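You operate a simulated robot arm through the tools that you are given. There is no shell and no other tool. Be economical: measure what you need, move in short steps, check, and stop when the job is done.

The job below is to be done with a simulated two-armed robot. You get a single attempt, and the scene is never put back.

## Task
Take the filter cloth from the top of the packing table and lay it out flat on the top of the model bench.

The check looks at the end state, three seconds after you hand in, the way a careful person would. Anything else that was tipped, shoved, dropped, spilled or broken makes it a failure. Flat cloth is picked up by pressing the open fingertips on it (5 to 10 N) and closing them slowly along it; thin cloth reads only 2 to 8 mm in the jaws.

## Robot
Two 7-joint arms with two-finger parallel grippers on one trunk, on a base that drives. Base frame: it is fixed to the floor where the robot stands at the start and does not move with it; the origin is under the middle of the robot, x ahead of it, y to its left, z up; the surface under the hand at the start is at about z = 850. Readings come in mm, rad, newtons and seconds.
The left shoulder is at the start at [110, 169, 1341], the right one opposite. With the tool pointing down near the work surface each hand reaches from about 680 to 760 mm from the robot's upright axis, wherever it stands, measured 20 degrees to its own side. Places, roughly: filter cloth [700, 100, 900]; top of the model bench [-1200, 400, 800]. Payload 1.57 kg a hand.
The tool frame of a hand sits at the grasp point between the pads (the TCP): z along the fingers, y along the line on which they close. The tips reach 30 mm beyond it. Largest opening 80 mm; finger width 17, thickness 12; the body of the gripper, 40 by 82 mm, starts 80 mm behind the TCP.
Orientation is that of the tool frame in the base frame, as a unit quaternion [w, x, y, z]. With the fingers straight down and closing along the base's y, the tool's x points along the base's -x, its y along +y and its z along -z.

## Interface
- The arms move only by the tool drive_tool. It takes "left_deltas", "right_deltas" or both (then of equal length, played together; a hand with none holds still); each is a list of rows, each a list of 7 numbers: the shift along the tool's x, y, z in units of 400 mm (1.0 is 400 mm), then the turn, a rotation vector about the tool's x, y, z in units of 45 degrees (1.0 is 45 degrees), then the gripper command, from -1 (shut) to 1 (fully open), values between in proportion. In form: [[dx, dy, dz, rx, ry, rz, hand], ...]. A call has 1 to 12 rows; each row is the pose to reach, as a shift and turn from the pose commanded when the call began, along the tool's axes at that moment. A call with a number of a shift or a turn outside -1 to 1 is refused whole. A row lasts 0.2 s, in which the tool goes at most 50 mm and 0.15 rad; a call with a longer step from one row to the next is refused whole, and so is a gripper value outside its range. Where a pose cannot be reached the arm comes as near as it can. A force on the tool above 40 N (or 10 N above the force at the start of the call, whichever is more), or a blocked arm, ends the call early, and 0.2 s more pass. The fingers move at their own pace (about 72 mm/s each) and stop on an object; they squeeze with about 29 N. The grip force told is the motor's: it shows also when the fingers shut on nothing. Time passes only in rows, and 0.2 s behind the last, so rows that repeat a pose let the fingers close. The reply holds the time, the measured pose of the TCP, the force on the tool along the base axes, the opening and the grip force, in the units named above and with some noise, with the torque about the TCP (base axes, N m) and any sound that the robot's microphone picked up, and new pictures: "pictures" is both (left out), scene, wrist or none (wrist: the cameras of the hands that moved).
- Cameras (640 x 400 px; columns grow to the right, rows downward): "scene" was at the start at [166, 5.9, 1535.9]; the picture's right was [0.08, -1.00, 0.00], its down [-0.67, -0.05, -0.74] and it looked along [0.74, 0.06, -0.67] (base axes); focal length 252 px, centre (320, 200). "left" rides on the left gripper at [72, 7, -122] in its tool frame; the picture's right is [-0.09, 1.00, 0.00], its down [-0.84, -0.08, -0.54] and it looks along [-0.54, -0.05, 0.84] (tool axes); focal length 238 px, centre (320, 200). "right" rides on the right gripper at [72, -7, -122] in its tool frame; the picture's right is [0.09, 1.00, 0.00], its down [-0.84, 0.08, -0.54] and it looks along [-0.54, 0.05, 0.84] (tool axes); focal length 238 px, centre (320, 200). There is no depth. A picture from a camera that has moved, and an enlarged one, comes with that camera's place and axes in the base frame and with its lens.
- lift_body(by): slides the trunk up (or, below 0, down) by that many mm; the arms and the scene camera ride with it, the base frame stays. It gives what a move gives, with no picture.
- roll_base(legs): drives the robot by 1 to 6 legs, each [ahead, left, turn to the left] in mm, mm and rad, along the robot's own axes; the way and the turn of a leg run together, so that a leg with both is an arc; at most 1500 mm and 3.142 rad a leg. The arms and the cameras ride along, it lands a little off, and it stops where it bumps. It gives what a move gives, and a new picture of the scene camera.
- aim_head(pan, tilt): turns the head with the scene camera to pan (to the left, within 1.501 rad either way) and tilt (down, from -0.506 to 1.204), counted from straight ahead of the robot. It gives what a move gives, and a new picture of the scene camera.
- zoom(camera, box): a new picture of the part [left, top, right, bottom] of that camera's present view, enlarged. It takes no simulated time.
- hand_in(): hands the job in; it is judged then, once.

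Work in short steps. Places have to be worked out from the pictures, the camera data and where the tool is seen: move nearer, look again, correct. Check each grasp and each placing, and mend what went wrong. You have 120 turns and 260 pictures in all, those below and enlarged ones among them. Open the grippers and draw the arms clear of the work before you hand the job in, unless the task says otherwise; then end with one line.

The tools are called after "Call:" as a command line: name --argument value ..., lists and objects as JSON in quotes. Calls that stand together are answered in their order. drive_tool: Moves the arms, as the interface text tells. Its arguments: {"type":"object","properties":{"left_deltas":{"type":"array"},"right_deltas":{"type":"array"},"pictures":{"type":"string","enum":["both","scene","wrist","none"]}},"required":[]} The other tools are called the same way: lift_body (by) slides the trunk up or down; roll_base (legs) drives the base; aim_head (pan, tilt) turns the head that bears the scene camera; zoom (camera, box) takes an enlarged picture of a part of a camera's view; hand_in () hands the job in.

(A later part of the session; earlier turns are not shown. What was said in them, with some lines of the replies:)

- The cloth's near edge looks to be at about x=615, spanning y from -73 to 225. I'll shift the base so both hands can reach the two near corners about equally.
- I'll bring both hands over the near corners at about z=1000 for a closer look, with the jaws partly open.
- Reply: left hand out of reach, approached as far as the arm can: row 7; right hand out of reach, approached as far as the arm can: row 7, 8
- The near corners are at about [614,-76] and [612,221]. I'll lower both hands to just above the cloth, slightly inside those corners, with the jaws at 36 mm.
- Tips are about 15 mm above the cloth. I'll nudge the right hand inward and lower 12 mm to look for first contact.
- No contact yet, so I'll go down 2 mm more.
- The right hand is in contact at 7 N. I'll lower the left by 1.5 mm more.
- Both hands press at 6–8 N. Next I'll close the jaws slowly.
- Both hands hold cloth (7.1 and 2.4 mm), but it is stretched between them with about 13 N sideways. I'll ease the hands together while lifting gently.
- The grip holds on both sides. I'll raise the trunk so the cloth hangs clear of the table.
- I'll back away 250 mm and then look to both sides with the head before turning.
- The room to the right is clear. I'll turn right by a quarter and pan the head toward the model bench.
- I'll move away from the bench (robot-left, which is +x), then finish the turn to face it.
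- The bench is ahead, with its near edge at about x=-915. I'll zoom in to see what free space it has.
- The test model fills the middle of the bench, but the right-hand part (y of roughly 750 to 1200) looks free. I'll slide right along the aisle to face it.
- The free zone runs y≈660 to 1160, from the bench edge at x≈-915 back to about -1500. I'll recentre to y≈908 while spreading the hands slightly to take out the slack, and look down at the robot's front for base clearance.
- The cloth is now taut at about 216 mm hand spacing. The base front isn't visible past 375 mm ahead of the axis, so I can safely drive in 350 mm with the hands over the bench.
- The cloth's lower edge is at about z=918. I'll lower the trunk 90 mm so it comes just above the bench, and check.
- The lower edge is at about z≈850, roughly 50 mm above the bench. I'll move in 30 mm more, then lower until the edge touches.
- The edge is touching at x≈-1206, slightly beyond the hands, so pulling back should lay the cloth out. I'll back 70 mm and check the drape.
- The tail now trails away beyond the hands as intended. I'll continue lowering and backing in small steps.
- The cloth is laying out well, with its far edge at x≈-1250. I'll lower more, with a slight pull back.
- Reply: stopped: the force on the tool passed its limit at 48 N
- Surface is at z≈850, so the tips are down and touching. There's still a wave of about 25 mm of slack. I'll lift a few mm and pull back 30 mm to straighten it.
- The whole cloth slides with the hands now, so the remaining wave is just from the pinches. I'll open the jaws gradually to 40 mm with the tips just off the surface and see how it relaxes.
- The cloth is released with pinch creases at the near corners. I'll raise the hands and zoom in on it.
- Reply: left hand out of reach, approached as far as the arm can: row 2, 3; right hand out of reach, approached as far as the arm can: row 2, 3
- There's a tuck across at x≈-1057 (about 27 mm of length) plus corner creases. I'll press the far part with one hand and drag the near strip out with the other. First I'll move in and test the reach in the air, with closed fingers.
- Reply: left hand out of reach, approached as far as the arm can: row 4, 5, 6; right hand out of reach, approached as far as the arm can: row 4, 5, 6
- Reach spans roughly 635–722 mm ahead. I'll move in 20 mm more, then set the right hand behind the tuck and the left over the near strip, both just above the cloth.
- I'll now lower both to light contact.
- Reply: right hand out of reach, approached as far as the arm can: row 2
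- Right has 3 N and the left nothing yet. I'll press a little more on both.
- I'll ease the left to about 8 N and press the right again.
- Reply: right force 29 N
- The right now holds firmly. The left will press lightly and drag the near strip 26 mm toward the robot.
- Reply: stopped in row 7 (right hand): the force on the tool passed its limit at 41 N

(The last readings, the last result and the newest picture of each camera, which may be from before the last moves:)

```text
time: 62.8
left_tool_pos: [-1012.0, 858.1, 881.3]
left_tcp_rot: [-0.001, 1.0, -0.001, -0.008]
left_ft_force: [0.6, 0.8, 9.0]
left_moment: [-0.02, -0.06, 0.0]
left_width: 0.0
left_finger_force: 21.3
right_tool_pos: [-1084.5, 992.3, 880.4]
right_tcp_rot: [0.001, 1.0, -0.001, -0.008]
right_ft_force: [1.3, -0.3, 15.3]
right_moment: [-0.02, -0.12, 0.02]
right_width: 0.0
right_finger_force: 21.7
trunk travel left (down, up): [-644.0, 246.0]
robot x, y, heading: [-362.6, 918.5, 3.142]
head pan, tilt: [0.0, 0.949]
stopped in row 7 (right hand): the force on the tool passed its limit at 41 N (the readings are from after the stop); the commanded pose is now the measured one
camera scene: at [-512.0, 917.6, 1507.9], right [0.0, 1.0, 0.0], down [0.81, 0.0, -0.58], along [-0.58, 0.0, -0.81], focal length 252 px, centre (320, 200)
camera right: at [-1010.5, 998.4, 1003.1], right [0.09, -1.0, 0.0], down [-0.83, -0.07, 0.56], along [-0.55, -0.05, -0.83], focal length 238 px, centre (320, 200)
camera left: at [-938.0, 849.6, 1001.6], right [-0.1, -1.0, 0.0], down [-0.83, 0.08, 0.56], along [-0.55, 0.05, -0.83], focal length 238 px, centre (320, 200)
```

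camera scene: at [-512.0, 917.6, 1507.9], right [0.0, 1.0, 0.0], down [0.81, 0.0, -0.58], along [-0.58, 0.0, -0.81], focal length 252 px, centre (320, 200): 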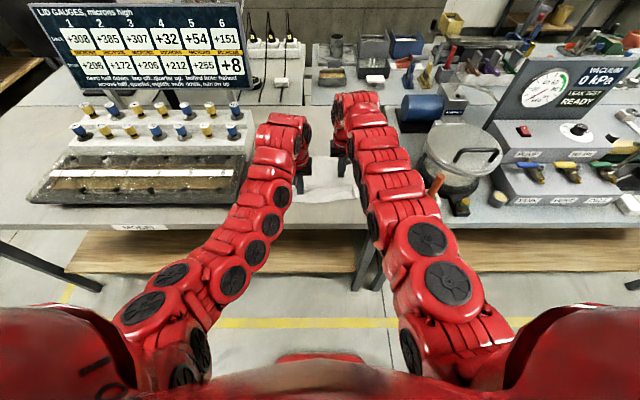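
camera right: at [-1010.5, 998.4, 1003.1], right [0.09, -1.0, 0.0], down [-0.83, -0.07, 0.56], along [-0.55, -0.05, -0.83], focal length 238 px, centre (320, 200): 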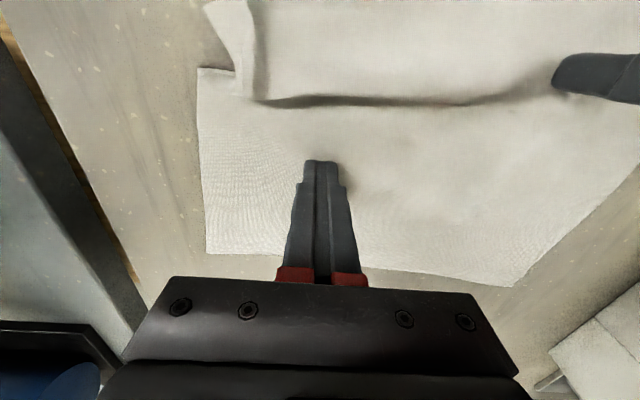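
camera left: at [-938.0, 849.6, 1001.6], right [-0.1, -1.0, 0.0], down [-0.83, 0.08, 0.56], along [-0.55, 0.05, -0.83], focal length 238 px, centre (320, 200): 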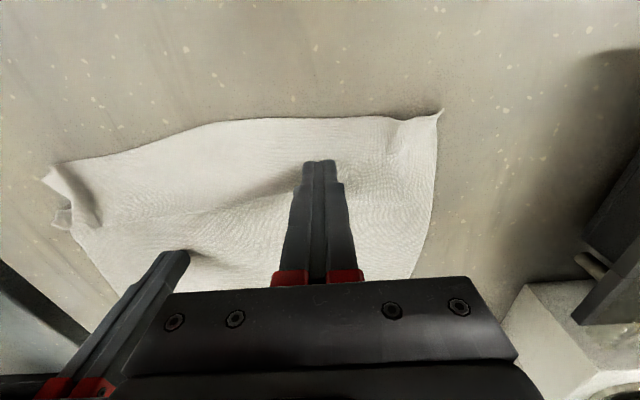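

That works: the left side of the tuck has mostly opened. I'll continue the left drag 10 mm more and outward, with the right holding a bit lighter.

Call:
drive_tool --left_deltas '[[0.005, 0.005, 0, 0, 0, 0, -1], [0.01, 0.01, 0, 0, 0, 0, -1], [0.017, 0.015, 0, 0, 0, 0, -1], [0.025, 0.02, 0, 0, 0, 0, -1], [0.025, 0.02, -0.05, 0, 0, 0, -1], [0.025, 0.02, -0.1, 0, 0, 0, -1]]' --right_deltas '[[0, 0, 0, 0, 0, 0, -1], [0, 0, 0, 0, 0, 0, -1], [0, 0, 0, 0, 0, 0, -1], [0, 0, 0, 0, 0, 0, -1], [0, 0, -0.05, 0, 0, 0, -1], [0, 0, -0.1, 0, 0, 0, -1]]'

```text
time: 64.2
left_tool_pos: [-1002.8, 847.9, 918.7]
left_tcp_rot: [-0.001, 1.0, -0.001, -0.004]
left_ft_force: [0.4, -0.3, 0.0]
left_moment: [-0.01, 0.0, 0.01]
left_width: 0.0
left_finger_force: 21.6
right_tool_pos: [-1085.2, 991.7, 917.5]
right_tcp_rot: [0.0, 1.0, -0.002, -0.005]
right_ft_force: [0.7, 0.1, 0.4]
right_moment: [0.02, 0.04, 0.0]
right_width: 0.1
right_finger_force: 21.6
trunk travel left (down, up): [-644.0, 246.0]
robot x, y, heading: [-365.9, 914.7, 3.136]
head pan, tilt: [0.0, 0.949]
camera scene: at [-514.6, 917.5, 1507.9], right [0.0, 1.0, 0.0], down [0.81, 0.0, -0.58], along [-0.58, 0.0, -0.81], focal length 252 px, centre (320, 200)
camera right: at [-1011.2, 997.8, 1040.2], right [0.09, -1.0, 0.0], down [-0.83, -0.07, 0.55], along [-0.55, -0.05, -0.83], focal length 238 px, centre (320, 200)
camera left: at [-929.0, 841.0, 1039.3], right [-0.1, -1.0, 0.0], down [-0.83, 0.08, 0.55], along [-0.55, 0.05, -0.84], focal length 238 px, centre (320, 200)
```

scene: 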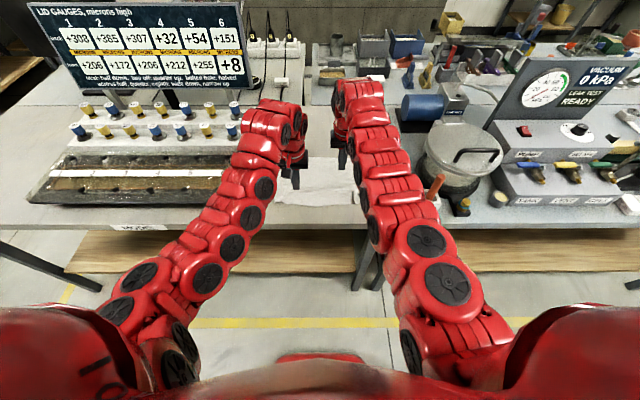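
right: 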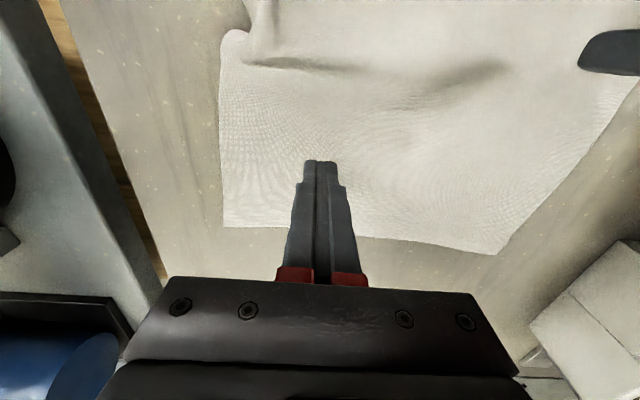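
left: 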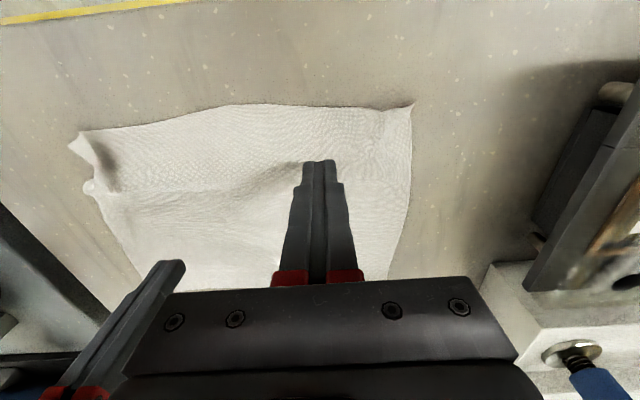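

The left half is nearly flat. I'll swap roles, with the left holding the far part and the right over the near strip at y≈1012.

Call:
drive_tool --left_deltas '[[-0.05, -0.02, -0.02, 0, 0, 0, -1], [-0.1, -0.04, -0.02, 0, 0, 0, -1], [-0.15, -0.055, -0.02, 0, 0, 0, -1], [-0.2, -0.055, 0, 0, 0, 0, -1], [-0.2, -0.055, 0.07, 0, 0, 0, -1], [-0.2, -0.055, 0.07, 0, 0, 0, -1]]' --right_deltas '[[0.04, -0.02, -0.02, 0, 0, 0, -1], [0.08, -0.03, -0.02, 0, 0, 0, -1], [0.12, -0.045, -0.02, 0, 0, 0, -1], [0.157, -0.05, 0, 0, 0, 0, -1], [0.157, -0.05, 0.07, 0, 0, 0, -1], [0.157, -0.05, 0.07, 0, 0, 0, -1]]' --pictures "wrist"

```text
time: 65.6
left_tool_pos: [-1083.5, 873.0, 892.7]
left_tcp_rot: [-0.001, 1.0, -0.003, -0.005]
left_ft_force: [0.3, 1.0, 0.3]
left_moment: [-0.03, 0.01, 0.01]
left_width: 0.0
left_finger_force: 21.0
right_tool_pos: [-1021.4, 1012.4, 889.0]
right_tcp_rot: [0.0, 1.0, -0.001, -0.005]
right_ft_force: [-0.4, -0.1, -0.1]
right_moment: [-0.01, 0.0, 0.03]
right_width: 0.0
right_finger_force: 21.6
trunk travel left (down, up): [-644.0, 246.0]
robot x, y, heading: [-363.5, 920.7, 3.137]
head pan, tilt: [0.0, 0.949]
camera right: at [-949.4, 1018.6, 1011.5], right [0.09, -1.0, 0.0], down [-0.83, -0.07, 0.55], along [-0.55, -0.05, -0.83], focal length 238 px, centre (320, 200)
camera left: at [-1009.7, 865.1, 1012.9], right [-0.1, -1.0, 0.0], down [-0.83, 0.08, 0.55], along [-0.55, 0.05, -0.83], focal length 238 px, centre (320, 200)
```

right: 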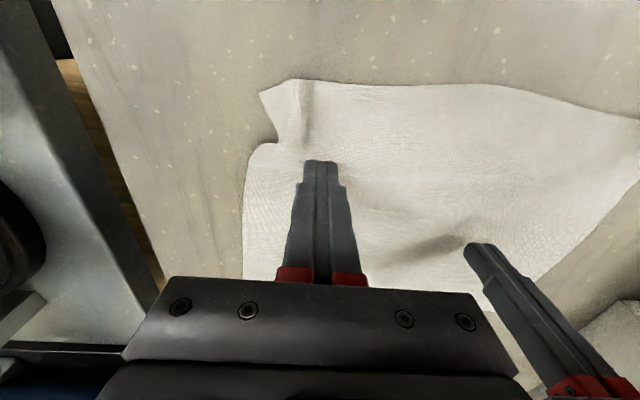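
left: 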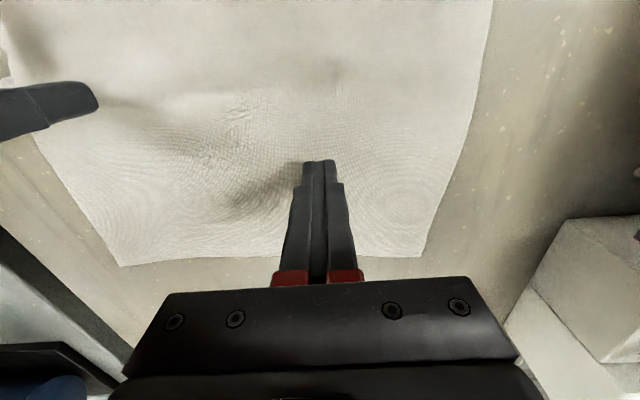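

The near edge is now at x≈-967. What's left is the right corner flap with a ridge at y≈1025. I'll reposition the right hand on the flap at about (-990,1040) and the left as holder near (-1070,923).

Call:
drive_tool --left_deltas '[[0, 0, -0.05, 0, 0, 0, -1], [0, -0.06, -0.05, 0, 0, 0, -1], [0, -0.125, -0.05, 0, 0, 0, -1]]' --right_deltas '[[0, 0, -0.05, 0, 0, 0, -1], [0.02, -0.04, -0.05, 0, 0, 0, -1], [0.02, -0.068, -0.05, 0, 0, 0, -1]]' --pictures "none"

Call:
roll_base --legs '[[-15, 0, 0]]'

Call:
zoom --camera "right" --box '[0, 0, 640, 400]'

```text
time: 66.4
left_tool_pos: [-1078.4, 899.9, 911.4]
left_tcp_rot: [-0.002, 1.0, -0.001, -0.006]
left_ft_force: [-0.4, 0.1, 0.0]
left_moment: [0.01, -0.03, -0.01]
left_width: 0.2
left_finger_force: 21.4
left hand out of reach, approached as far as the arm can: row 2, 3
right_tool_pos: [-1016.0, 1037.5, 909.4]
right_tcp_rot: [0.0, 1.0, -0.001, -0.005]
right_ft_force: [-0.2, -0.3, 0.1]
right_moment: [0.07, -0.01, 0.0]
right_width: 0.0
right_finger_force: 21.6
trunk travel left (down, up): [-644.0, 246.0]
robot x, y, heading: [-365.2, 917.3, 3.144]
head pan, tilt: [0.0, 0.949]
```

```text
time: 67.2
left_tool_pos: [-1064.2, 901.4, 911.3]
left_tcp_rot: [-0.002, 1.0, -0.002, -0.005]
left_ft_force: [0.2, 0.5, -0.2]
left_moment: [-0.01, 0.01, -0.02]
left_width: 0.0
left_finger_force: 21.0
right_tool_pos: [-1000.6, 1037.6, 909.0]
right_tcp_rot: [0.001, 1.0, -0.001, -0.004]
right_ft_force: [-0.5, -0.1, -0.4]
right_moment: [0.02, 0.02, -0.02]
right_width: 0.1
right_finger_force: 21.1
trunk travel left (down, up): [-644.0, 246.0]
robot x, y, heading: [-349.2, 917.6, 3.134]
head pan, tilt: [0.0, 0.949]
camera scene: at [-503.2, 917.9, 1507.6], right [0.0, 1.0, 0.0], down [0.81, 0.0, -0.58], along [-0.58, 0.0, -0.81], focal length 252 px, centre (320, 200)
```

scene: 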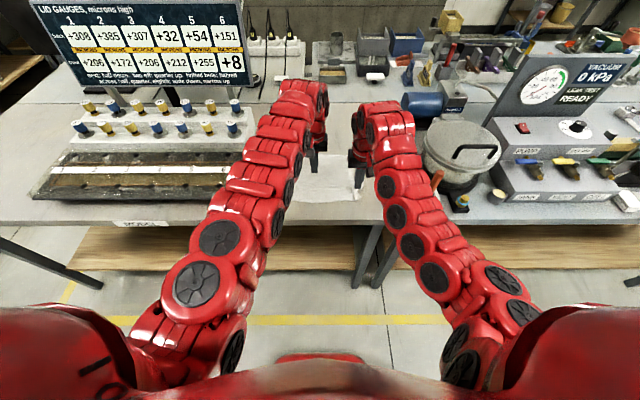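

```text
1.00 times, centred on (320, 200) of right (not enlarged: the box is as wide or as high as the picture)
camera zoom: at [-928.1, 1044.7, 1030.5], right [0.09, -1.0, 0.0], down [-0.83, -0.07, 0.55], along [-0.55, -0.05, -0.84], focal length 238 px, centre (320, 200)
```

zoom: 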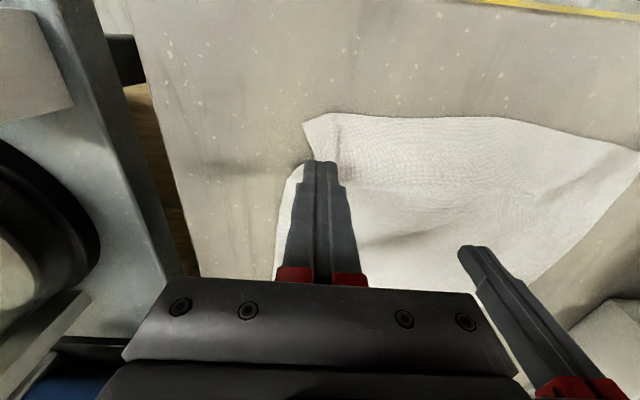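

I'll lower the right hand onto the corner flap and the left as holder.

Call:
drive_tool --left_deltas '[[0, 0, 0.035, 0, 0, 0, -1], [0, 0, 0.065, 0, 0, 0, -1], [0, 0, 0.075, 0, 0, 0, -1], [0, 0, 0.077, 0, 0, 0, -1]]' --right_deltas '[[0.03, -0.01, 0, 0, 0, 0, -1], [0.03, -0.01, 0.035, 0, 0, 0, -1], [0.03, -0.01, 0.065, 0, 0, 0, -1], [0.03, -0.01, 0.07, 0, 0, 0, -1]]' --pictures "wrist"

```text
time: 68.2
left_tool_pos: [-1058.9, 901.2, 882.6]
left_tcp_rot: [-0.001, 1.0, -0.002, -0.005]
left_ft_force: [-0.1, 0.3, 0.2]
left_moment: [-0.01, 0.02, -0.04]
left_width: 0.3
left_finger_force: 21.3
left hand out of reach, approached as far as the arm can: row 1, 2, 3, 4
right_tool_pos: [-986.7, 1043.3, 881.1]
right_tcp_rot: [0.001, 1.0, -0.001, -0.005]
right_ft_force: [1.0, 0.6, 4.2]
right_moment: [0.01, 0.03, -0.01]
right_width: 0.4
right_finger_force: 21.3
trunk travel left (down, up): [-644.0, 246.0]
robot x, y, heading: [-350.6, 918.5, 3.141]
head pan, tilt: [0.0, 0.949]
camera right: at [-914.0, 1049.1, 1004.1], right [0.09, -1.0, 0.0], down [-0.83, -0.07, 0.55], along [-0.55, -0.05, -0.83], focal length 238 px, centre (320, 200)
camera left: at [-986.5, 894.2, 1003.8], right [-0.1, -1.0, 0.0], down [-0.83, 0.08, 0.55], along [-0.55, 0.05, -0.83], focal length 238 px, centre (320, 200)
```

right: 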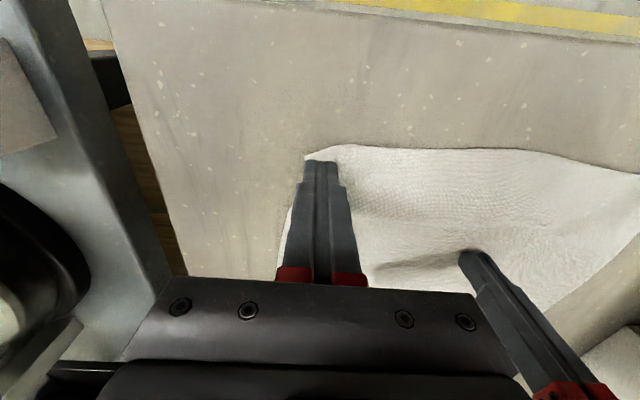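
left: 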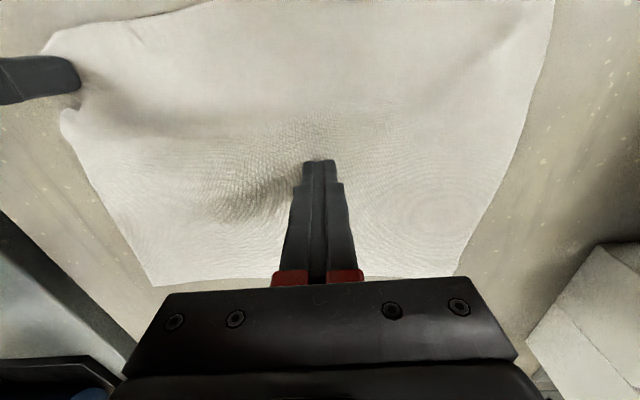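

The right is on the flap at 4 N. The left will press slightly while the right drags the corner outward by about 20 mm and a little toward the robot.

Call:
drive_tool --left_deltas '[[0, 0, 0.005, 0, 0, 0, -1], [0, 0, 0.005, 0, 0, 0, -1], [0, 0, 0.005, 0, 0, 0, -1], [0, 0, 0.005, 0, 0, 0, -1], [0, 0, 0.005, 0, 0, 0, -1], [0, 0, 0.005, 0, 0, 0, -1], [0, 0, 0.005, 0, 0, 0, -1], [0, 0, -0.05, 0, 0, 0, -1]]' --right_deltas '[[0, 0, 0.001, 0, 0, 0, -1], [0, 0, 0.001, 0, 0, 0, -1], [0.003, -0.012, 0.001, 0, 0, 0, -1], [0.006, -0.024, 0.001, 0, 0, 0, -1], [0.01, -0.036, 0.001, 0, 0, 0, -1], [0.014, -0.05, 0.001, 0, 0, 0, -1], [0.014, -0.05, 0.001, 0, 0, 0, -1], [0.014, -0.05, -0.05, 0, 0, 0, -1]]'

```text
time: 70.0
left_tool_pos: [-1058.8, 901.4, 901.8]
left_tcp_rot: [-0.001, 1.0, -0.002, -0.004]
left_ft_force: [0.0, -0.9, 0.1]
left_moment: [-0.04, -0.02, -0.01]
left_width: 0.1
left_finger_force: 21.6
right_tool_pos: [-988.8, 1063.7, 890.6]
right_tcp_rot: [0.0, 1.0, -0.002, -0.005]
right_ft_force: [0.4, 0.3, -0.2]
right_moment: [0.01, 0.0, 0.01]
right_width: 0.0
right_finger_force: 20.6
right hand out of reach, approached as far as the arm can: row 8
trunk travel left (down, up): [-644.0, 246.0]
robot x, y, heading: [-348.8, 921.0, 3.139]
head pan, tilt: [0.0, 0.949]
camera scene: at [-500.6, 918.2, 1507.8], right [0.0, 1.0, 0.0], down [0.81, 0.0, -0.58], along [-0.58, 0.0, -0.81], focal length 252 px, centre (320, 200)
camera right: at [-915.5, 1070.1, 1013.8], right [0.09, -1.0, 0.0], down [-0.83, -0.07, 0.55], along [-0.55, -0.05, -0.84], focal length 238 px, centre (320, 200)
camera left: at [-985.3, 894.9, 1021.8], right [-0.1, -1.0, 0.0], down [-0.83, 0.08, 0.55], along [-0.55, 0.05, -0.84], focal length 238 px, centre (320, 200)
```

scene: 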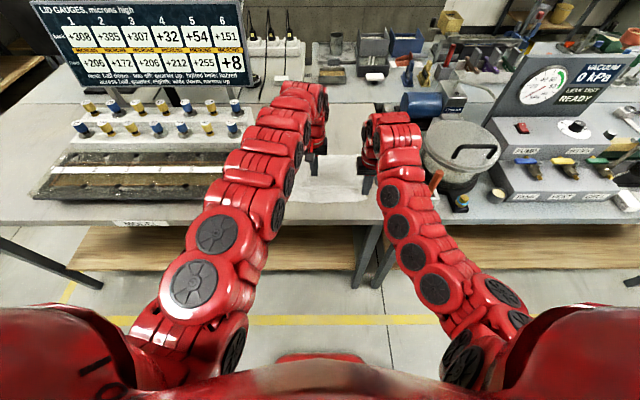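
right: 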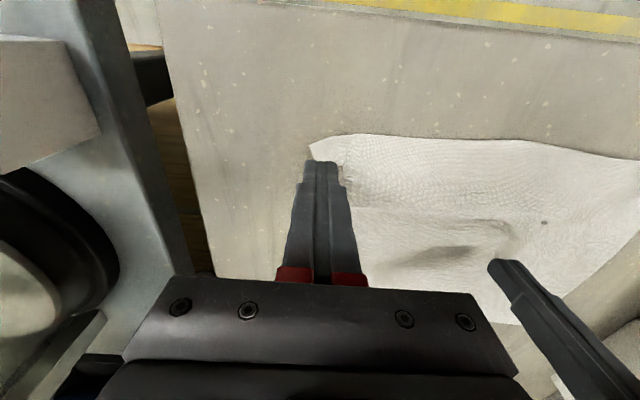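
left: 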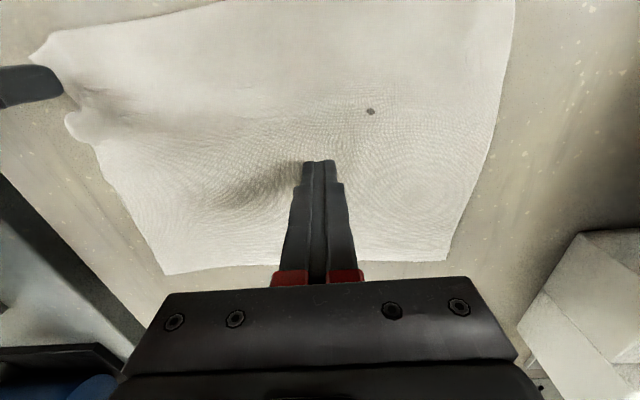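

I'll raise the trunk to look at the whole cloth.

Call:
lift_body --by 120

Call:
roll_base --legs '[[60, 0, 0]]'

Call:
zoom --camera "scene" --box '[250, 110, 410, 210]'

Call:
zoom --camera "right" --box '[220, 20, 600, 258]'

Call:
zoom --camera "left" --box '[60, 0, 540, 300]'

```text
time: 71.5
left_tool_pos: [-1059.9, 902.0, 1020.8]
left_tcp_rot: [-0.001, 1.0, -0.002, -0.006]
left_ft_force: [0.7, -0.8, -0.2]
left_moment: [0.0, 0.01, 0.0]
left_width: 0.0
left_finger_force: 21.4
right_tool_pos: [-989.6, 1062.1, 1012.1]
right_tcp_rot: [0.0, 1.0, -0.001, -0.006]
right_ft_force: [0.5, -0.2, -0.1]
right_moment: [0.01, -0.03, 0.0]
right_width: 0.1
right_finger_force: 21.7
trunk travel left (down, up): [-764.0, 126.0]
robot x, y, heading: [-349.0, 919.6, 3.14]
head pan, tilt: [0.0, 0.949]
```

```text
time: 72.5
left_tool_pos: [-1114.9, 901.5, 1022.9]
left_tcp_rot: [0.0, 1.0, -0.002, -0.006]
left_ft_force: [0.3, 0.1, -0.9]
left_moment: [0.01, 0.03, 0.04]
left_width: 0.0
left_finger_force: 21.2
right_tool_pos: [-1045.3, 1061.5, 1012.8]
right_tcp_rot: [0.001, 1.0, -0.001, -0.006]
right_ft_force: [-0.4, 0.2, 0.1]
right_moment: [0.0, 0.01, -0.03]
right_width: 0.2
right_finger_force: 21.4
trunk travel left (down, up): [-764.0, 126.0]
robot x, y, heading: [-410.3, 917.4, 3.141]
head pan, tilt: [0.0, 0.949]
camera scene: at [-556.6, 917.6, 1628.2], right [0.0, 1.0, 0.0], down [0.81, 0.0, -0.58], along [-0.58, 0.0, -0.81], focal length 252 px, centre (320, 200)
```

scene: 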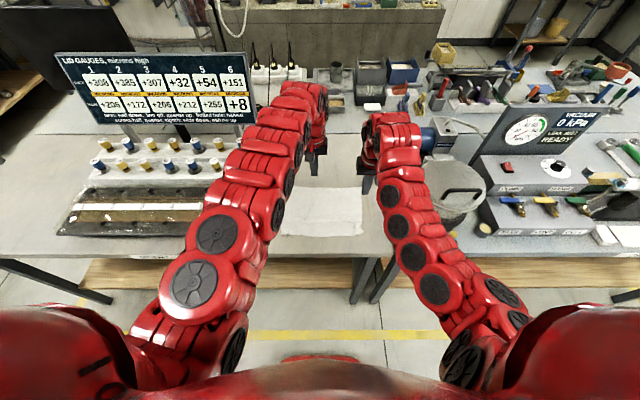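

```text
4.00 times, centred on (330, 160) of scene
camera zoom: at [-556.6, 917.6, 1628.2], right [0.0, 1.0, 0.0], down [0.81, 0.0, -0.58], along [-0.58, 0.0, -0.81], focal length 1010 px, centre (280, 360)
```

zoom: 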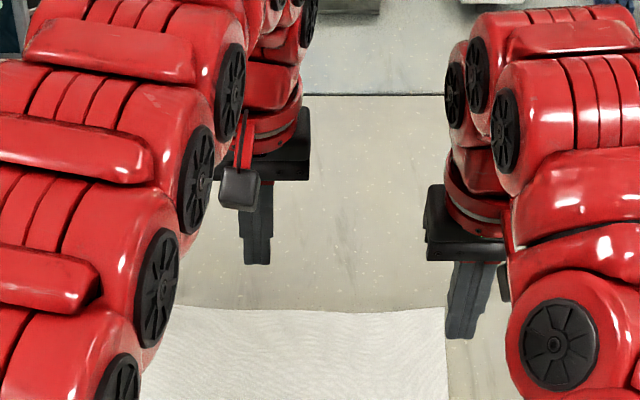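

```text
1.68 times, centred on (410, 139) of right
camera zoom: at [-972.3, 1069.2, 1135.1], right [0.09, -1.0, 0.0], down [-0.83, -0.08, 0.55], along [-0.55, -0.05, -0.83], focal length 401 px, centre (169, 302)
```

zoom: 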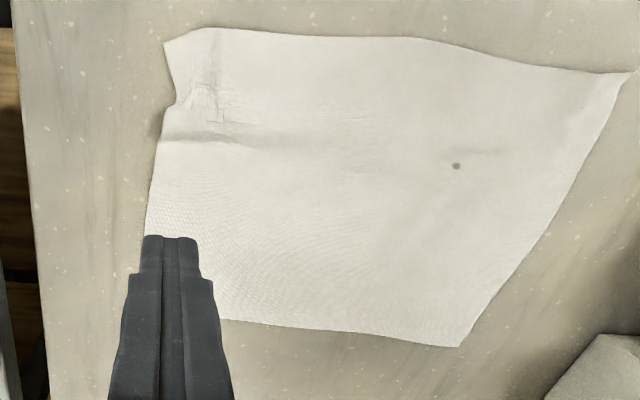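

```text
1.33 times, centred on (300, 150) of left
camera zoom: at [-1042.1, 894.4, 1143.2], right [-0.1, -1.0, 0.0], down [-0.83, 0.08, 0.55], along [-0.55, 0.05, -0.83], focal length 318 px, centre (347, 267)
```

zoom: 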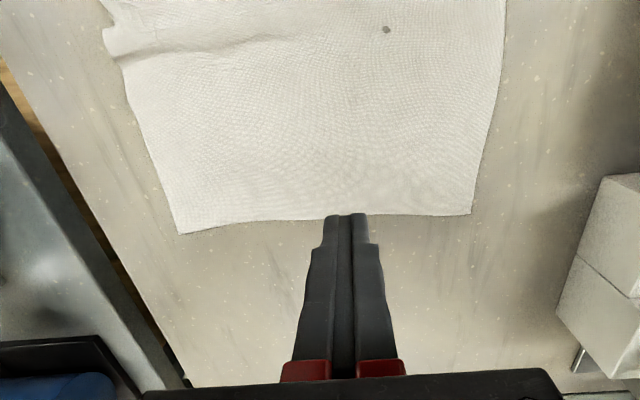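

Nearly flat now. One small ripple at the right edge remains, since the near-right corner needs about 14 mm more toward the robot. I'll go back, hold with the left and drag the right corner.

Call:
roll_base --legs '[[-70, 0, 0]]'

Call:
lift_body --by -100

Call:
drive_tool --left_deltas '[[-0.025, -0.05, 0, 0, 0, 0, -1], [-0.025, -0.0725, 0.05, 0, 0, 0, -1], [-0.025, -0.0725, 0.09, 0, 0, 0, -1], [-0.025, -0.0725, 0.09, 0, 0, 0, -1]]' --right_deltas '[[-0.05, 0.01, 0, 0, 0, 0, -1], [-0.05, 0.01, 0.03, 0, 0, 0, -1], [-0.05, 0.01, 0.065, 0, 0, 0, -1], [-0.05, 0.01, 0.065, 0, 0, 0, -1]]' --pictures "wrist"

```text
time: 73.5
left_tool_pos: [-1049.3, 900.7, 1021.2]
left_tcp_rot: [-0.001, 1.0, -0.002, -0.005]
left_ft_force: [1.5, 0.5, -0.2]
left_moment: [-0.01, 0.02, -0.01]
left_width: 0.0
left_finger_force: 20.9
right_tool_pos: [-979.0, 1062.2, 1011.6]
right_tcp_rot: [0.001, 1.0, -0.001, -0.006]
right_ft_force: [0.2, -0.1, 0.9]
right_moment: [0.01, 0.02, 0.03]
right_width: 0.0
right_finger_force: 22.1
trunk travel left (down, up): [-764.0, 126.0]
robot x, y, heading: [-337.6, 917.3, 3.138]
head pan, tilt: [0.0, 0.949]
camera scene: at [-490.9, 917.4, 1627.8], right [0.0, 1.0, 0.0], down [0.81, 0.0, -0.58], along [-0.58, 0.0, -0.81], focal length 252 px, centre (320, 200)
```

scene: 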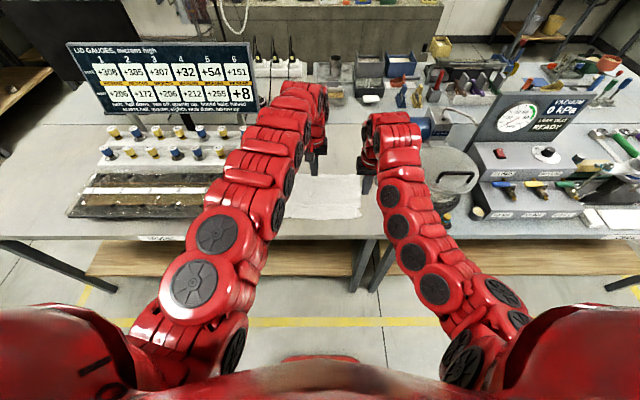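

```text
time: 74.8
left_tool_pos: [-1047.6, 900.7, 922.0]
left_tcp_rot: [0.0, 1.0, -0.002, -0.005]
left_ft_force: [-0.5, 0.5, -0.2]
left_moment: [-0.02, -0.02, 0.0]
left_width: 0.0
left_finger_force: 21.7
right_tool_pos: [-979.2, 1062.4, 911.5]
right_tcp_rot: [0.001, 1.0, -0.001, -0.004]
right_ft_force: [-0.2, -0.1, -0.4]
right_moment: [-0.01, -0.03, -0.02]
right_width: 0.1
right_finger_force: 21.2
trunk travel left (down, up): [-664.0, 226.0]
robot x, y, heading: [-339.1, 916.8, 3.142]
head pan, tilt: [0.0, 0.949]
```

```text
time: 75.8
left_tool_pos: [-1040.7, 928.1, 896.5]
left_tcp_rot: [0.0, 1.0, -0.002, -0.005]
left_ft_force: [0.5, 0.0, 0.9]
left_moment: [0.05, 0.01, -0.02]
left_width: 0.0
left_finger_force: 21.2
left hand out of reach, approached as far as the arm can: row 1, 2, 3, 4
right_tool_pos: [-997.4, 1058.4, 884.8]
right_tcp_rot: [0.001, 1.0, 0.0, -0.006]
right_ft_force: [0.8, -0.2, -0.1]
right_moment: [0.02, 0.0, -0.02]
right_width: 0.0
right_finger_force: 21.0
trunk travel left (down, up): [-664.0, 226.0]
robot x, y, heading: [-344.0, 916.2, 3.136]
head pan, tilt: [0.0, 0.949]
camera right: at [-924.8, 1065.0, 1008.8], right [0.09, -1.0, 0.0], down [-0.83, -0.08, 0.55], along [-0.55, -0.05, -0.83], focal length 238 px, centre (320, 200)
camera left: at [-967.6, 921.6, 1016.2], right [-0.09, -1.0, 0.0], down [-0.83, 0.08, 0.55], along [-0.55, 0.05, -0.83], focal length 238 px, centre (320, 200)
```

right: 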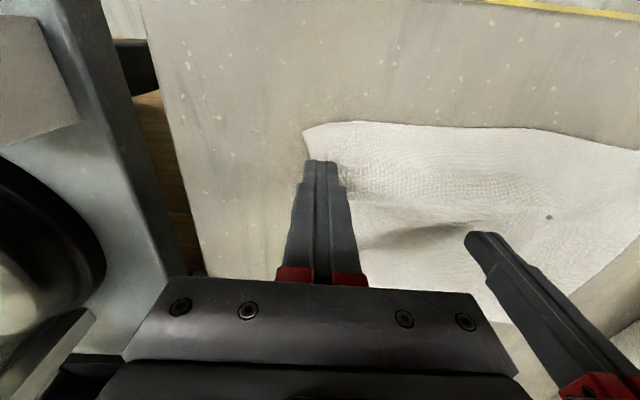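
left: 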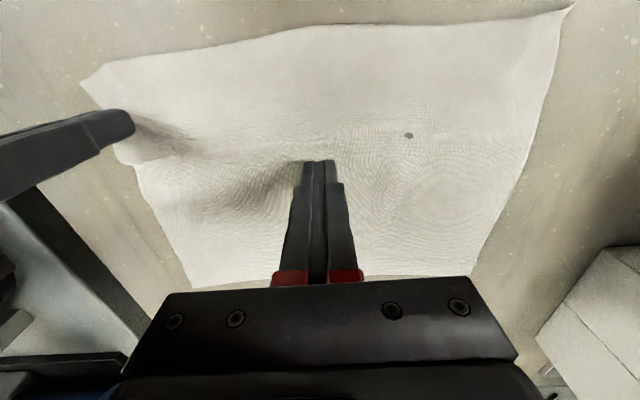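

I'll lower both to contact.

Call:
drive_tool --left_deltas '[[0, 0, 0.02, 0, 0, 0, -1], [0, 0, 0.0385, 0, 0, 0, -1], [0, 0, 0.0385, 0, 0, 0, -1]]' --right_deltas '[[0, 0, 0.005, 0, 0, 0, -1], [0, 0, 0.01, 0, 0, 0, -1], [0, 0, 0.01, 0, 0, 0, -1]]' --pictures "none"

```text
time: 76.6
left_tool_pos: [-1039.4, 928.1, 881.2]
left_tcp_rot: [-0.002, 1.0, -0.002, -0.005]
left_ft_force: [-0.1, 0.9, 0.8]
left_moment: [-0.01, 0.01, -0.02]
left_width: 0.0
left_finger_force: 21.0
right_tool_pos: [-998.7, 1059.6, 882.4]
right_tcp_rot: [0.001, 1.0, -0.001, -0.005]
right_ft_force: [0.2, -0.3, 0.7]
right_moment: [-0.01, 0.0, -0.01]
right_width: 0.0
right_finger_force: 20.8
trunk travel left (down, up): [-664.0, 226.0]
robot x, y, heading: [-340.6, 916.7, 3.136]
head pan, tilt: [0.0, 0.949]
```

I'll press slightly more (left ~0.8 mm, right ~1.5 mm), drag the right corner 14 mm toward the robot, then lift.

Call:
drive_tool --left_deltas '[[0, 0, 0.002, 0, 0, 0, -1], [0, 0, 0.002, 0, 0, 0, -1], [0, 0, 0.002, 0, 0, 0, -1], [0, 0, 0.002, 0, 0, 0, -1], [0, 0, 0.002, 0, 0, 0, -1], [0, 0, 0.002, 0, 0, 0, -1], [0, 0, 0.002, 0, 0, 0, -1], [0, 0, -0.04, 0, 0, 0, -1]]' --right_deltas '[[0, 0, 0.0045, 0, 0, 0, -1], [0, 0, 0.0045, 0, 0, 0, -1], [0.01, -0.002, 0.0045, 0, 0, 0, -1], [0.02, -0.004, 0.0045, 0, 0, 0, -1], [0.03, -0.006, 0.0045, 0, 0, 0, -1], [0.037, -0.008, 0.0045, 0, 0, 0, -1], [0.037, -0.008, 0.0045, 0, 0, 0, -1], [0.037, -0.008, -0.04, 0, 0, 0, -1]]' --pictures "wrist"

```text
time: 78.4
left_tool_pos: [-1041.4, 928.2, 896.3]
left_tcp_rot: [-0.001, 1.0, -0.001, -0.005]
left_ft_force: [-0.2, 0.2, -0.6]
left_moment: [0.02, 0.0, -0.01]
left_width: 0.0
left_finger_force: 21.4
right_tool_pos: [-982.1, 1061.0, 895.8]
right_tcp_rot: [0.0, 1.0, -0.001, -0.004]
right_ft_force: [-0.7, 0.4, 0.2]
right_moment: [0.0, 0.01, -0.02]
right_width: 0.0
right_finger_force: 21.2
trunk travel left (down, up): [-664.0, 226.0]
robot x, y, heading: [-340.7, 921.1, 3.136]
head pan, tilt: [0.0, 0.949]
camera right: at [-908.5, 1068.0, 1018.8], right [0.09, -1.0, 0.0], down [-0.83, -0.07, 0.55], along [-0.55, -0.05, -0.84], focal length 238 px, centre (320, 200)
camera left: at [-967.1, 922.0, 1018.0], right [-0.1, -1.0, 0.0], down [-0.83, 0.08, 0.55], along [-0.55, 0.05, -0.84], focal length 238 px, centre (320, 200)
```

right: 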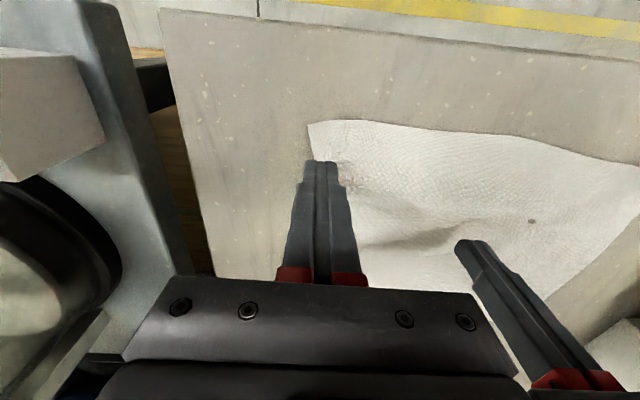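
left: 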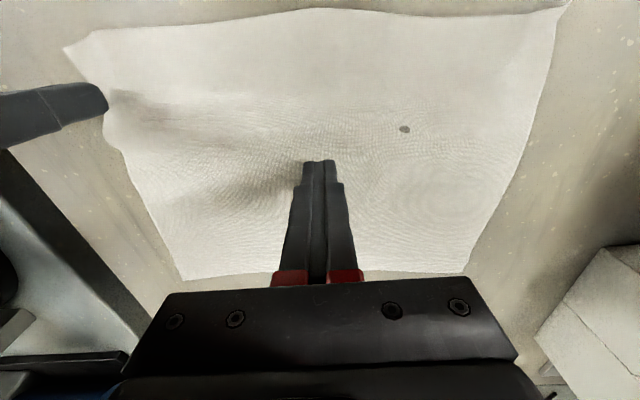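

That's smooth on the right. I'll raise the trunk, move in slightly with the hands high to avoid the cloth, and look straight down with the wrist cameras.

Call:
lift_body --by 150

Call:
roll_base --legs '[[-60, 0, 0]]'

Call:
zoom --camera "scene" --box '[250, 130, 410, 230]'

Call:
zoom --camera "right" --box '[200, 60, 600, 310]'

Call:
zoom --camera "left" --box '[100, 40, 500, 290]'

```text
time: 80.2
left_tool_pos: [-1041.2, 927.6, 1046.8]
left_tcp_rot: [-0.001, 1.0, -0.002, -0.006]
left_ft_force: [0.3, -0.3, 0.3]
left_moment: [0.0, 0.01, 0.02]
left_width: 0.0
left_finger_force: 21.2
right_tool_pos: [-982.3, 1060.0, 1047.3]
right_tcp_rot: [0.0, 1.0, -0.001, -0.005]
right_ft_force: [-0.1, -0.9, -0.5]
right_moment: [0.0, 0.02, 0.0]
right_width: 0.1
right_finger_force: 21.1
trunk travel left (down, up): [-814.0, 76.0]
robot x, y, heading: [-335.6, 914.9, 3.14]
head pan, tilt: [0.0, 0.949]
```

```text
time: 81.1
left_tool_pos: [-984.0, 928.3, 1045.3]
left_tcp_rot: [0.0, 1.0, -0.002, -0.003]
left_ft_force: [-0.1, -0.6, 0.9]
left_moment: [0.03, -0.01, -0.03]
left_width: 0.1
left_finger_force: 21.3
right_tool_pos: [-925.6, 1060.4, 1046.0]
right_tcp_rot: [0.001, 1.0, -0.001, -0.003]
right_ft_force: [-0.3, 0.6, 0.5]
right_moment: [0.06, 0.0, 0.01]
right_width: 0.0
right_finger_force: 21.4
trunk travel left (down, up): [-814.0, 76.0]
robot x, y, heading: [-281.3, 916.0, 3.136]
head pan, tilt: [0.0, 0.949]
camera scene: at [-435.4, 917.2, 1677.4], right [0.0, 1.0, 0.0], down [0.81, 0.0, -0.58], along [-0.58, 0.0, -0.81], focal length 252 px, centre (320, 200)
```

scene: 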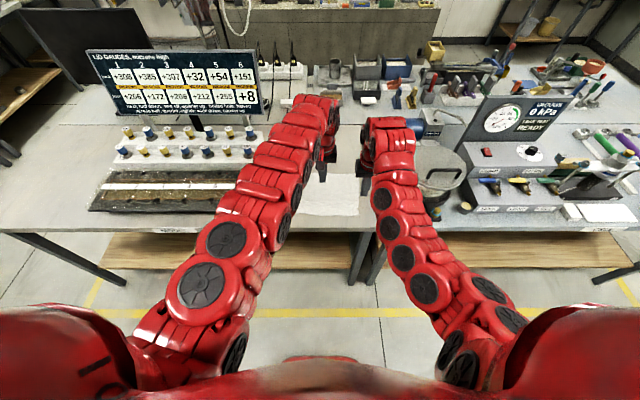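

```text
4.00 times, centred on (330, 180) of scene
camera zoom: at [-435.4, 917.2, 1677.4], right [0.0, 1.0, 0.0], down [0.81, 0.0, -0.58], along [-0.58, 0.0, -0.81], focal length 1010 px, centre (280, 280)
```

zoom: 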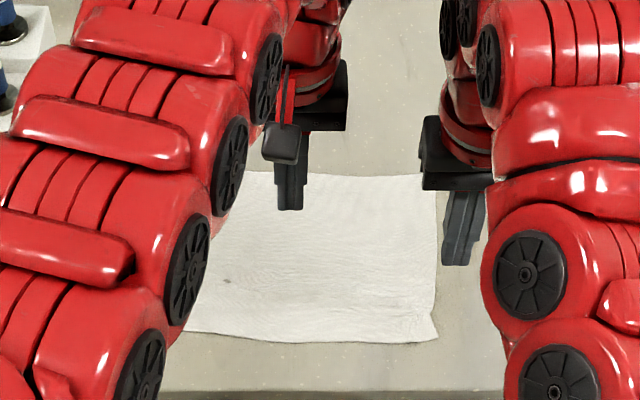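

```text
1.60 times, centred on (400, 185) of right
camera zoom: at [-853.0, 1067.5, 1168.1], right [0.09, -1.0, 0.0], down [-0.83, -0.08, 0.55], along [-0.55, -0.05, -0.84], focal length 381 px, centre (192, 224)
```

zoom: 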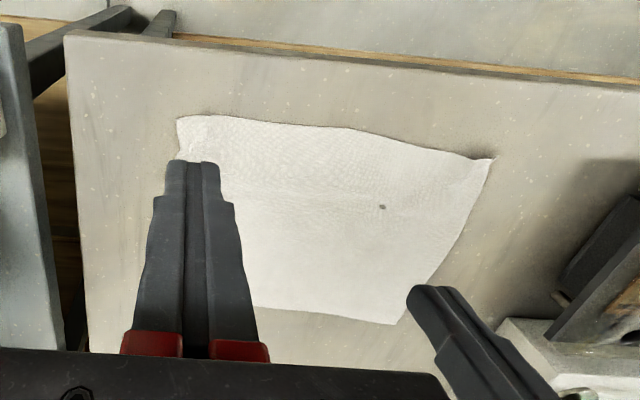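

```text
1.60 times, centred on (300, 165) of left
camera zoom: at [-911.4, 921.4, 1166.1], right [-0.09, -1.0, 0.0], down [-0.83, 0.08, 0.55], along [-0.55, 0.05, -0.84], focal length 381 px, centre (352, 256)
```

zoom: 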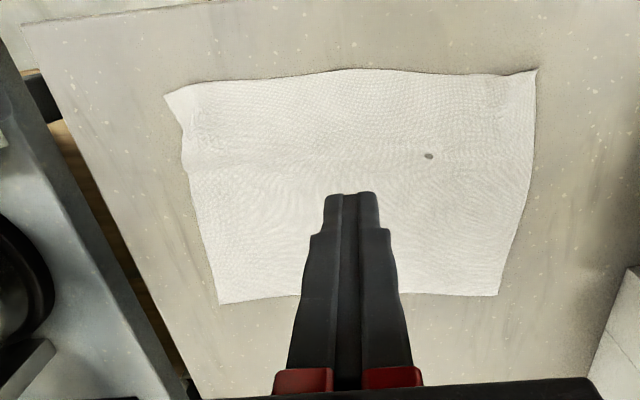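

Flat overall. The near-left corner tip still stands up slightly, so I'll bring the left hand over it for a press-down drag.

Call:
drive_tool --left_deltas '[[0, 0.08, 0, 0, 0, 0, -1], [0, 0.16, 0.05, 0, 0, 0, -1], [0, 0.24, 0.12, 0, 0, 0, -1], [0, 0.325, 0.18, 0, 0, 0, -1], [0, 0.325, 0.26, 0, 0, 0, -1], [0, 0.325, 0.34, 0, 0, 0, -1], [0, 0.325, 0.34, 0, 0, 0, -1]]' --pictures "wrist"

```text
time: 82.7
left_tool_pos: [-975.1, 797.1, 913.9]
left_tcp_rot: [-0.001, 1.0, 0.0, -0.006]
left_ft_force: [-0.2, 0.0, -0.1]
left_moment: [0.01, 0.01, -0.01]
left_width: 0.3
left_finger_force: 21.4
left hand out of reach, approached as far as the arm can: row 6, 7
right_tool_pos: [-923.7, 1059.6, 1046.5]
right_tcp_rot: [0.002, 1.0, 0.0, -0.005]
right_ft_force: [-0.4, -0.3, 0.1]
right_moment: [-0.01, 0.0, 0.02]
right_width: 0.1
right_finger_force: 20.9
trunk travel left (down, up): [-814.0, 76.0]
robot x, y, heading: [-279.7, 918.1, 3.141]
head pan, tilt: [0.0, 0.949]
camera left: at [-901.4, 788.7, 1034.8], right [-0.09, -1.0, 0.0], down [-0.83, 0.08, 0.55], along [-0.55, 0.05, -0.83], focal length 238 px, centre (320, 200)
```

left: 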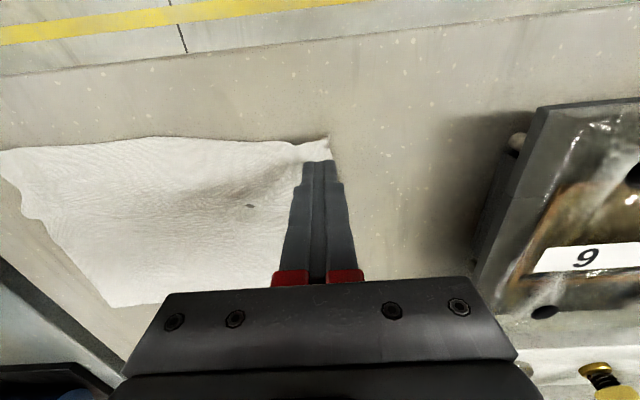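

The fingertips are just behind the corner tip. I'll lower the trunk 31 mm to get near contact.

Call:
lift_body --by -31

Call:
drive_tool --left_deltas '[[0, 0, 0.004, 0, 0, 0, -1], [0, 0, 0.006, 0, 0, 0, -1], [0, 0, 0.006, 0, 0, 0, -1]]' --pictures "none"

```text
time: 83.5
left_tool_pos: [-973.4, 795.4, 884.1]
left_tcp_rot: [-0.002, 1.0, -0.002, -0.005]
left_ft_force: [0.8, 0.2, 0.8]
left_moment: [0.02, -0.03, -0.02]
left_width: 0.1
left_finger_force: 21.4
right_tool_pos: [-924.1, 1060.6, 1015.9]
right_tcp_rot: [0.0, 1.0, -0.001, -0.005]
right_ft_force: [-0.2, 0.0, -0.2]
right_moment: [0.02, 0.02, 0.02]
right_width: 0.0
right_finger_force: 21.2
trunk travel left (down, up): [-783.0, 107.0]
robot x, y, heading: [-280.4, 917.0, 3.135]
head pan, tilt: [0.0, 0.949]
```

```text
time: 84.3
left_tool_pos: [-974.6, 796.1, 880.7]
left_tcp_rot: [-0.001, 1.0, -0.002, -0.005]
left_ft_force: [-0.9, 0.1, 4.5]
left_moment: [-0.01, -0.02, 0.01]
left_width: 0.3
left_finger_force: 21.0
right_tool_pos: [-923.7, 1060.9, 1016.3]
right_tcp_rot: [0.001, 1.0, -0.001, -0.005]
right_ft_force: [-0.5, 0.6, -0.3]
right_moment: [-0.01, 0.01, 0.01]
right_width: 0.0
right_finger_force: 21.0
trunk travel left (down, up): [-783.0, 107.0]
robot x, y, heading: [-278.5, 916.4, 3.139]
head pan, tilt: [0.0, 0.949]
```

Contact at 4.5 N. I'll drag outward 10 mm, lift, and then check.

Call:
drive_tool --left_deltas '[[0, 0.006, 0.001, 0, 0, 0, -1], [0.003, 0.012, 0.001, 0, 0, 0, -1], [0.005, 0.02, 0.001, 0, 0, 0, -1], [0.006, 0.026, 0.001, 0, 0, 0, -1], [0.006, 0.026, -0.04, 0, 0, 0, -1], [0.006, 0.026, -0.1, 0, 0, 0, -1], [-0.05, 0.026, -0.2, 0, 0, 0, -1], [-0.1, 0, -0.25, 0, 0, 0, -1]]' --pictures "wrist"

Call:
zoom --camera "scene" --box '[260, 140, 400, 228]'

```text
time: 86.1
left_tool_pos: [-1000.2, 792.0, 976.4]
left_tcp_rot: [-0.001, 1.0, -0.001, -0.005]
left_ft_force: [0.2, 0.0, 0.7]
left_moment: [-0.03, 0.01, 0.0]
left_width: 0.0
left_finger_force: 21.2
left hand out of reach, approached as far as the arm can: row 8
right_tool_pos: [-923.9, 1060.7, 1016.2]
right_tcp_rot: [0.001, 1.0, -0.001, -0.005]
right_ft_force: [0.2, -0.3, 0.4]
right_moment: [-0.03, -0.03, -0.02]
right_width: 0.0
right_finger_force: 21.6
trunk travel left (down, up): [-783.0, 107.0]
robot x, y, heading: [-280.1, 917.2, 3.14]
head pan, tilt: [0.0, 0.949]
camera left: at [-927.5, 785.7, 1096.5], right [-0.09, -1.0, 0.0], down [-0.83, 0.08, 0.55], along [-0.55, 0.05, -0.83], focal length 238 px, centre (320, 200)
```

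left: 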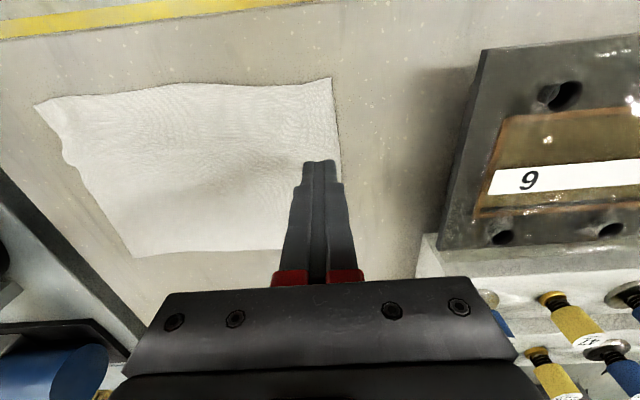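

```text
4.55 times, centred on (330, 184) of scene
camera zoom: at [-431.1, 917.6, 1646.8], right [0.0, 1.0, 0.0], down [0.81, 0.0, -0.58], along [-0.58, 0.0, -0.81], focal length 1148 px, centre (274, 273)
```

zoom: 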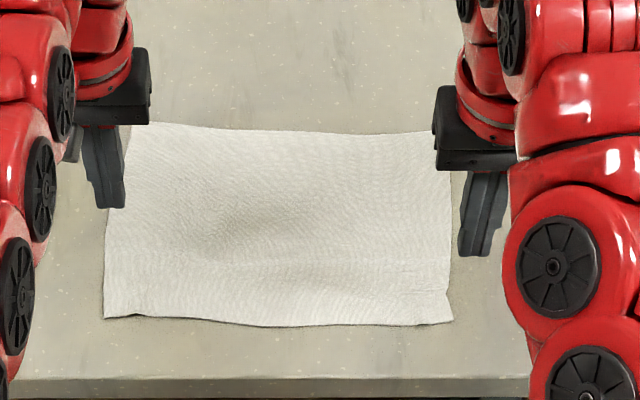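

The cloth lies flat with all corners out, and the dark spot is gone. I'll raise, back away and open the grippers.

Call:
lift_body --by 90

Call:
roll_base --legs '[[-230, 0, 0]]'

Call:
drive_tool --left_deltas '[[0, 0, 0, 0, 0, 0, 0.5], [0, 0, 0, 0, 0, 0, 1], [0, 0, 0, 0, 0, 0, 1], [0, 0, 0, 0, 0, 0, 1]]' --right_deltas '[[0, 0, 0, 0, 0, 0, 0.5], [0, 0, 0, 0, 0, 0, 1], [0, 0, 0, 0, 0, 0, 1], [0, 0, 0, 0, 0, 0, 1]]' --pictures "scene"

Call:
zoom --camera "scene" --box '[240, 120, 420, 232]'

```text
time: 87.3
left_tool_pos: [-1000.7, 793.3, 1065.7]
left_tcp_rot: [-0.001, 1.0, -0.001, -0.005]
left_ft_force: [0.3, 0.2, 0.6]
left_moment: [0.02, 0.01, -0.02]
left_width: 0.0
left_finger_force: 21.4
right_tool_pos: [-923.9, 1061.9, 1106.5]
right_tcp_rot: [0.001, 1.0, -0.001, -0.006]
right_ft_force: [-0.3, 0.1, -0.2]
right_moment: [0.01, 0.0, 0.01]
right_width: 0.0
right_finger_force: 21.2
trunk travel left (down, up): [-873.0, 17.0]
robot x, y, heading: [-279.7, 916.0, 3.138]
head pan, tilt: [0.0, 0.949]
```

```text
time: 89.1
left_tool_pos: [-772.4, 790.0, 1065.5]
left_tcp_rot: [-0.001, 1.0, 0.001, -0.005]
left_ft_force: [0.3, -0.4, -0.7]
left_moment: [0.01, -0.01, 0.01]
left_width: 0.0
left_finger_force: 21.6
right_tool_pos: [-696.4, 1057.0, 1106.2]
right_tcp_rot: [0.001, 1.0, 0.001, -0.004]
right_ft_force: [-0.4, -0.7, 0.1]
right_moment: [-0.01, 0.0, -0.01]
right_width: 0.2
right_finger_force: 20.9
trunk travel left (down, up): [-873.0, 17.0]
robot x, y, heading: [-49.1, 916.5, -3.139]
head pan, tilt: [0.0, 0.949]
camera scene: at [-204.2, 916.4, 1736.7], right [0.0, 1.0, 0.0], down [0.81, 0.0, -0.58], along [-0.58, 0.0, -0.81], focal length 252 px, centre (320, 200)
```

scene: 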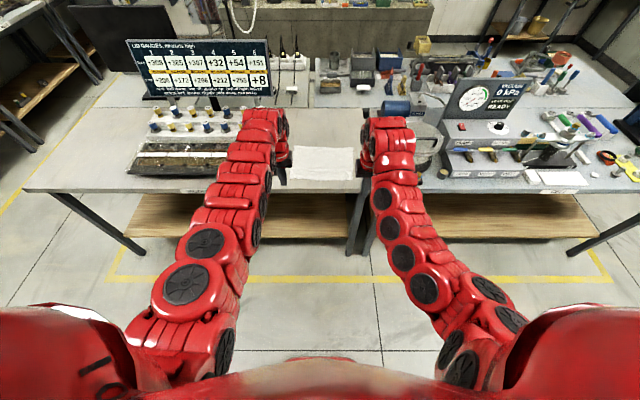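

```text
time: 90.1
left_tool_pos: [-771.8, 789.8, 1065.4]
left_tcp_rot: [-0.001, 1.0, 0.001, -0.005]
left_ft_force: [0.2, 0.3, 0.1]
left_moment: [0.0, -0.03, 0.0]
left_width: 79.9
left_finger_force: 0.1
right_tool_pos: [-696.4, 1057.7, 1106.2]
right_tcp_rot: [0.0, 1.0, 0.001, -0.005]
right_ft_force: [0.2, 0.3, 0.1]
right_moment: [-0.04, 0.0, 0.02]
right_width: 80.1
right_finger_force: 0.1
trunk travel left (down, up): [-873.0, 17.0]
robot x, y, heading: [-53.6, 919.5, -3.143]
head pan, tilt: [0.0, 0.949]
camera scene: at [-203.4, 916.4, 1736.8], right [0.0, 1.0, 0.0], down [0.81, 0.0, -0.58], along [-0.58, 0.0, -0.81], focal length 252 px, centre (320, 200)
```

scene: 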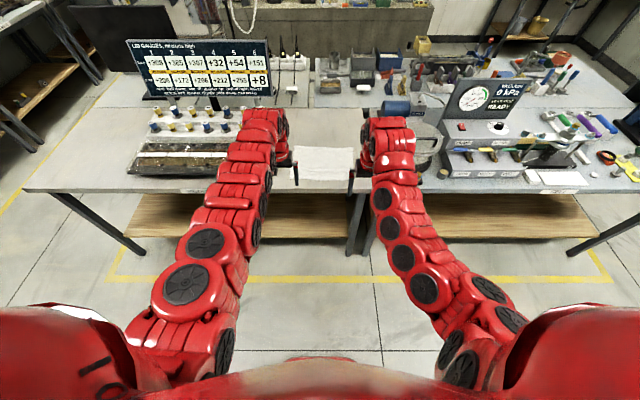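

```text
3.56 times, centred on (330, 176) of scene
camera zoom: at [-203.4, 916.4, 1736.8], right [0.0, 1.0, 0.0], down [0.81, 0.0, -0.58], along [-0.58, 0.0, -0.81], focal length 898 px, centre (284, 285)
```

zoom: 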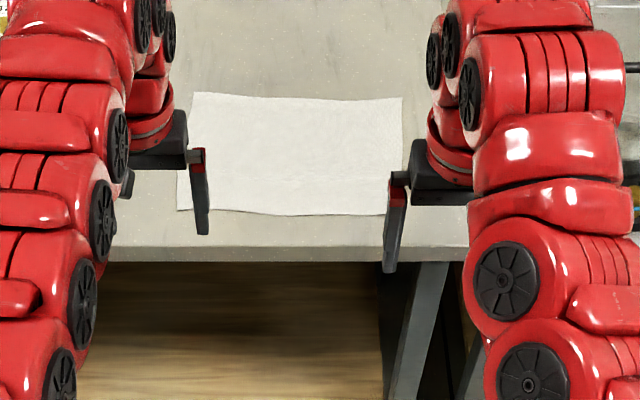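

The cloth is flat on the bench, nothing around it looks disturbed, and the arms are clear with the grippers open. I'm handing in.

Call:
hand_in

```text
The job is handed in.
```

The filter cloth is laid out flat on the clear right-hand end of the model bench; nothing else appears to have been disturbed, and the grippers are open with the arms clear.
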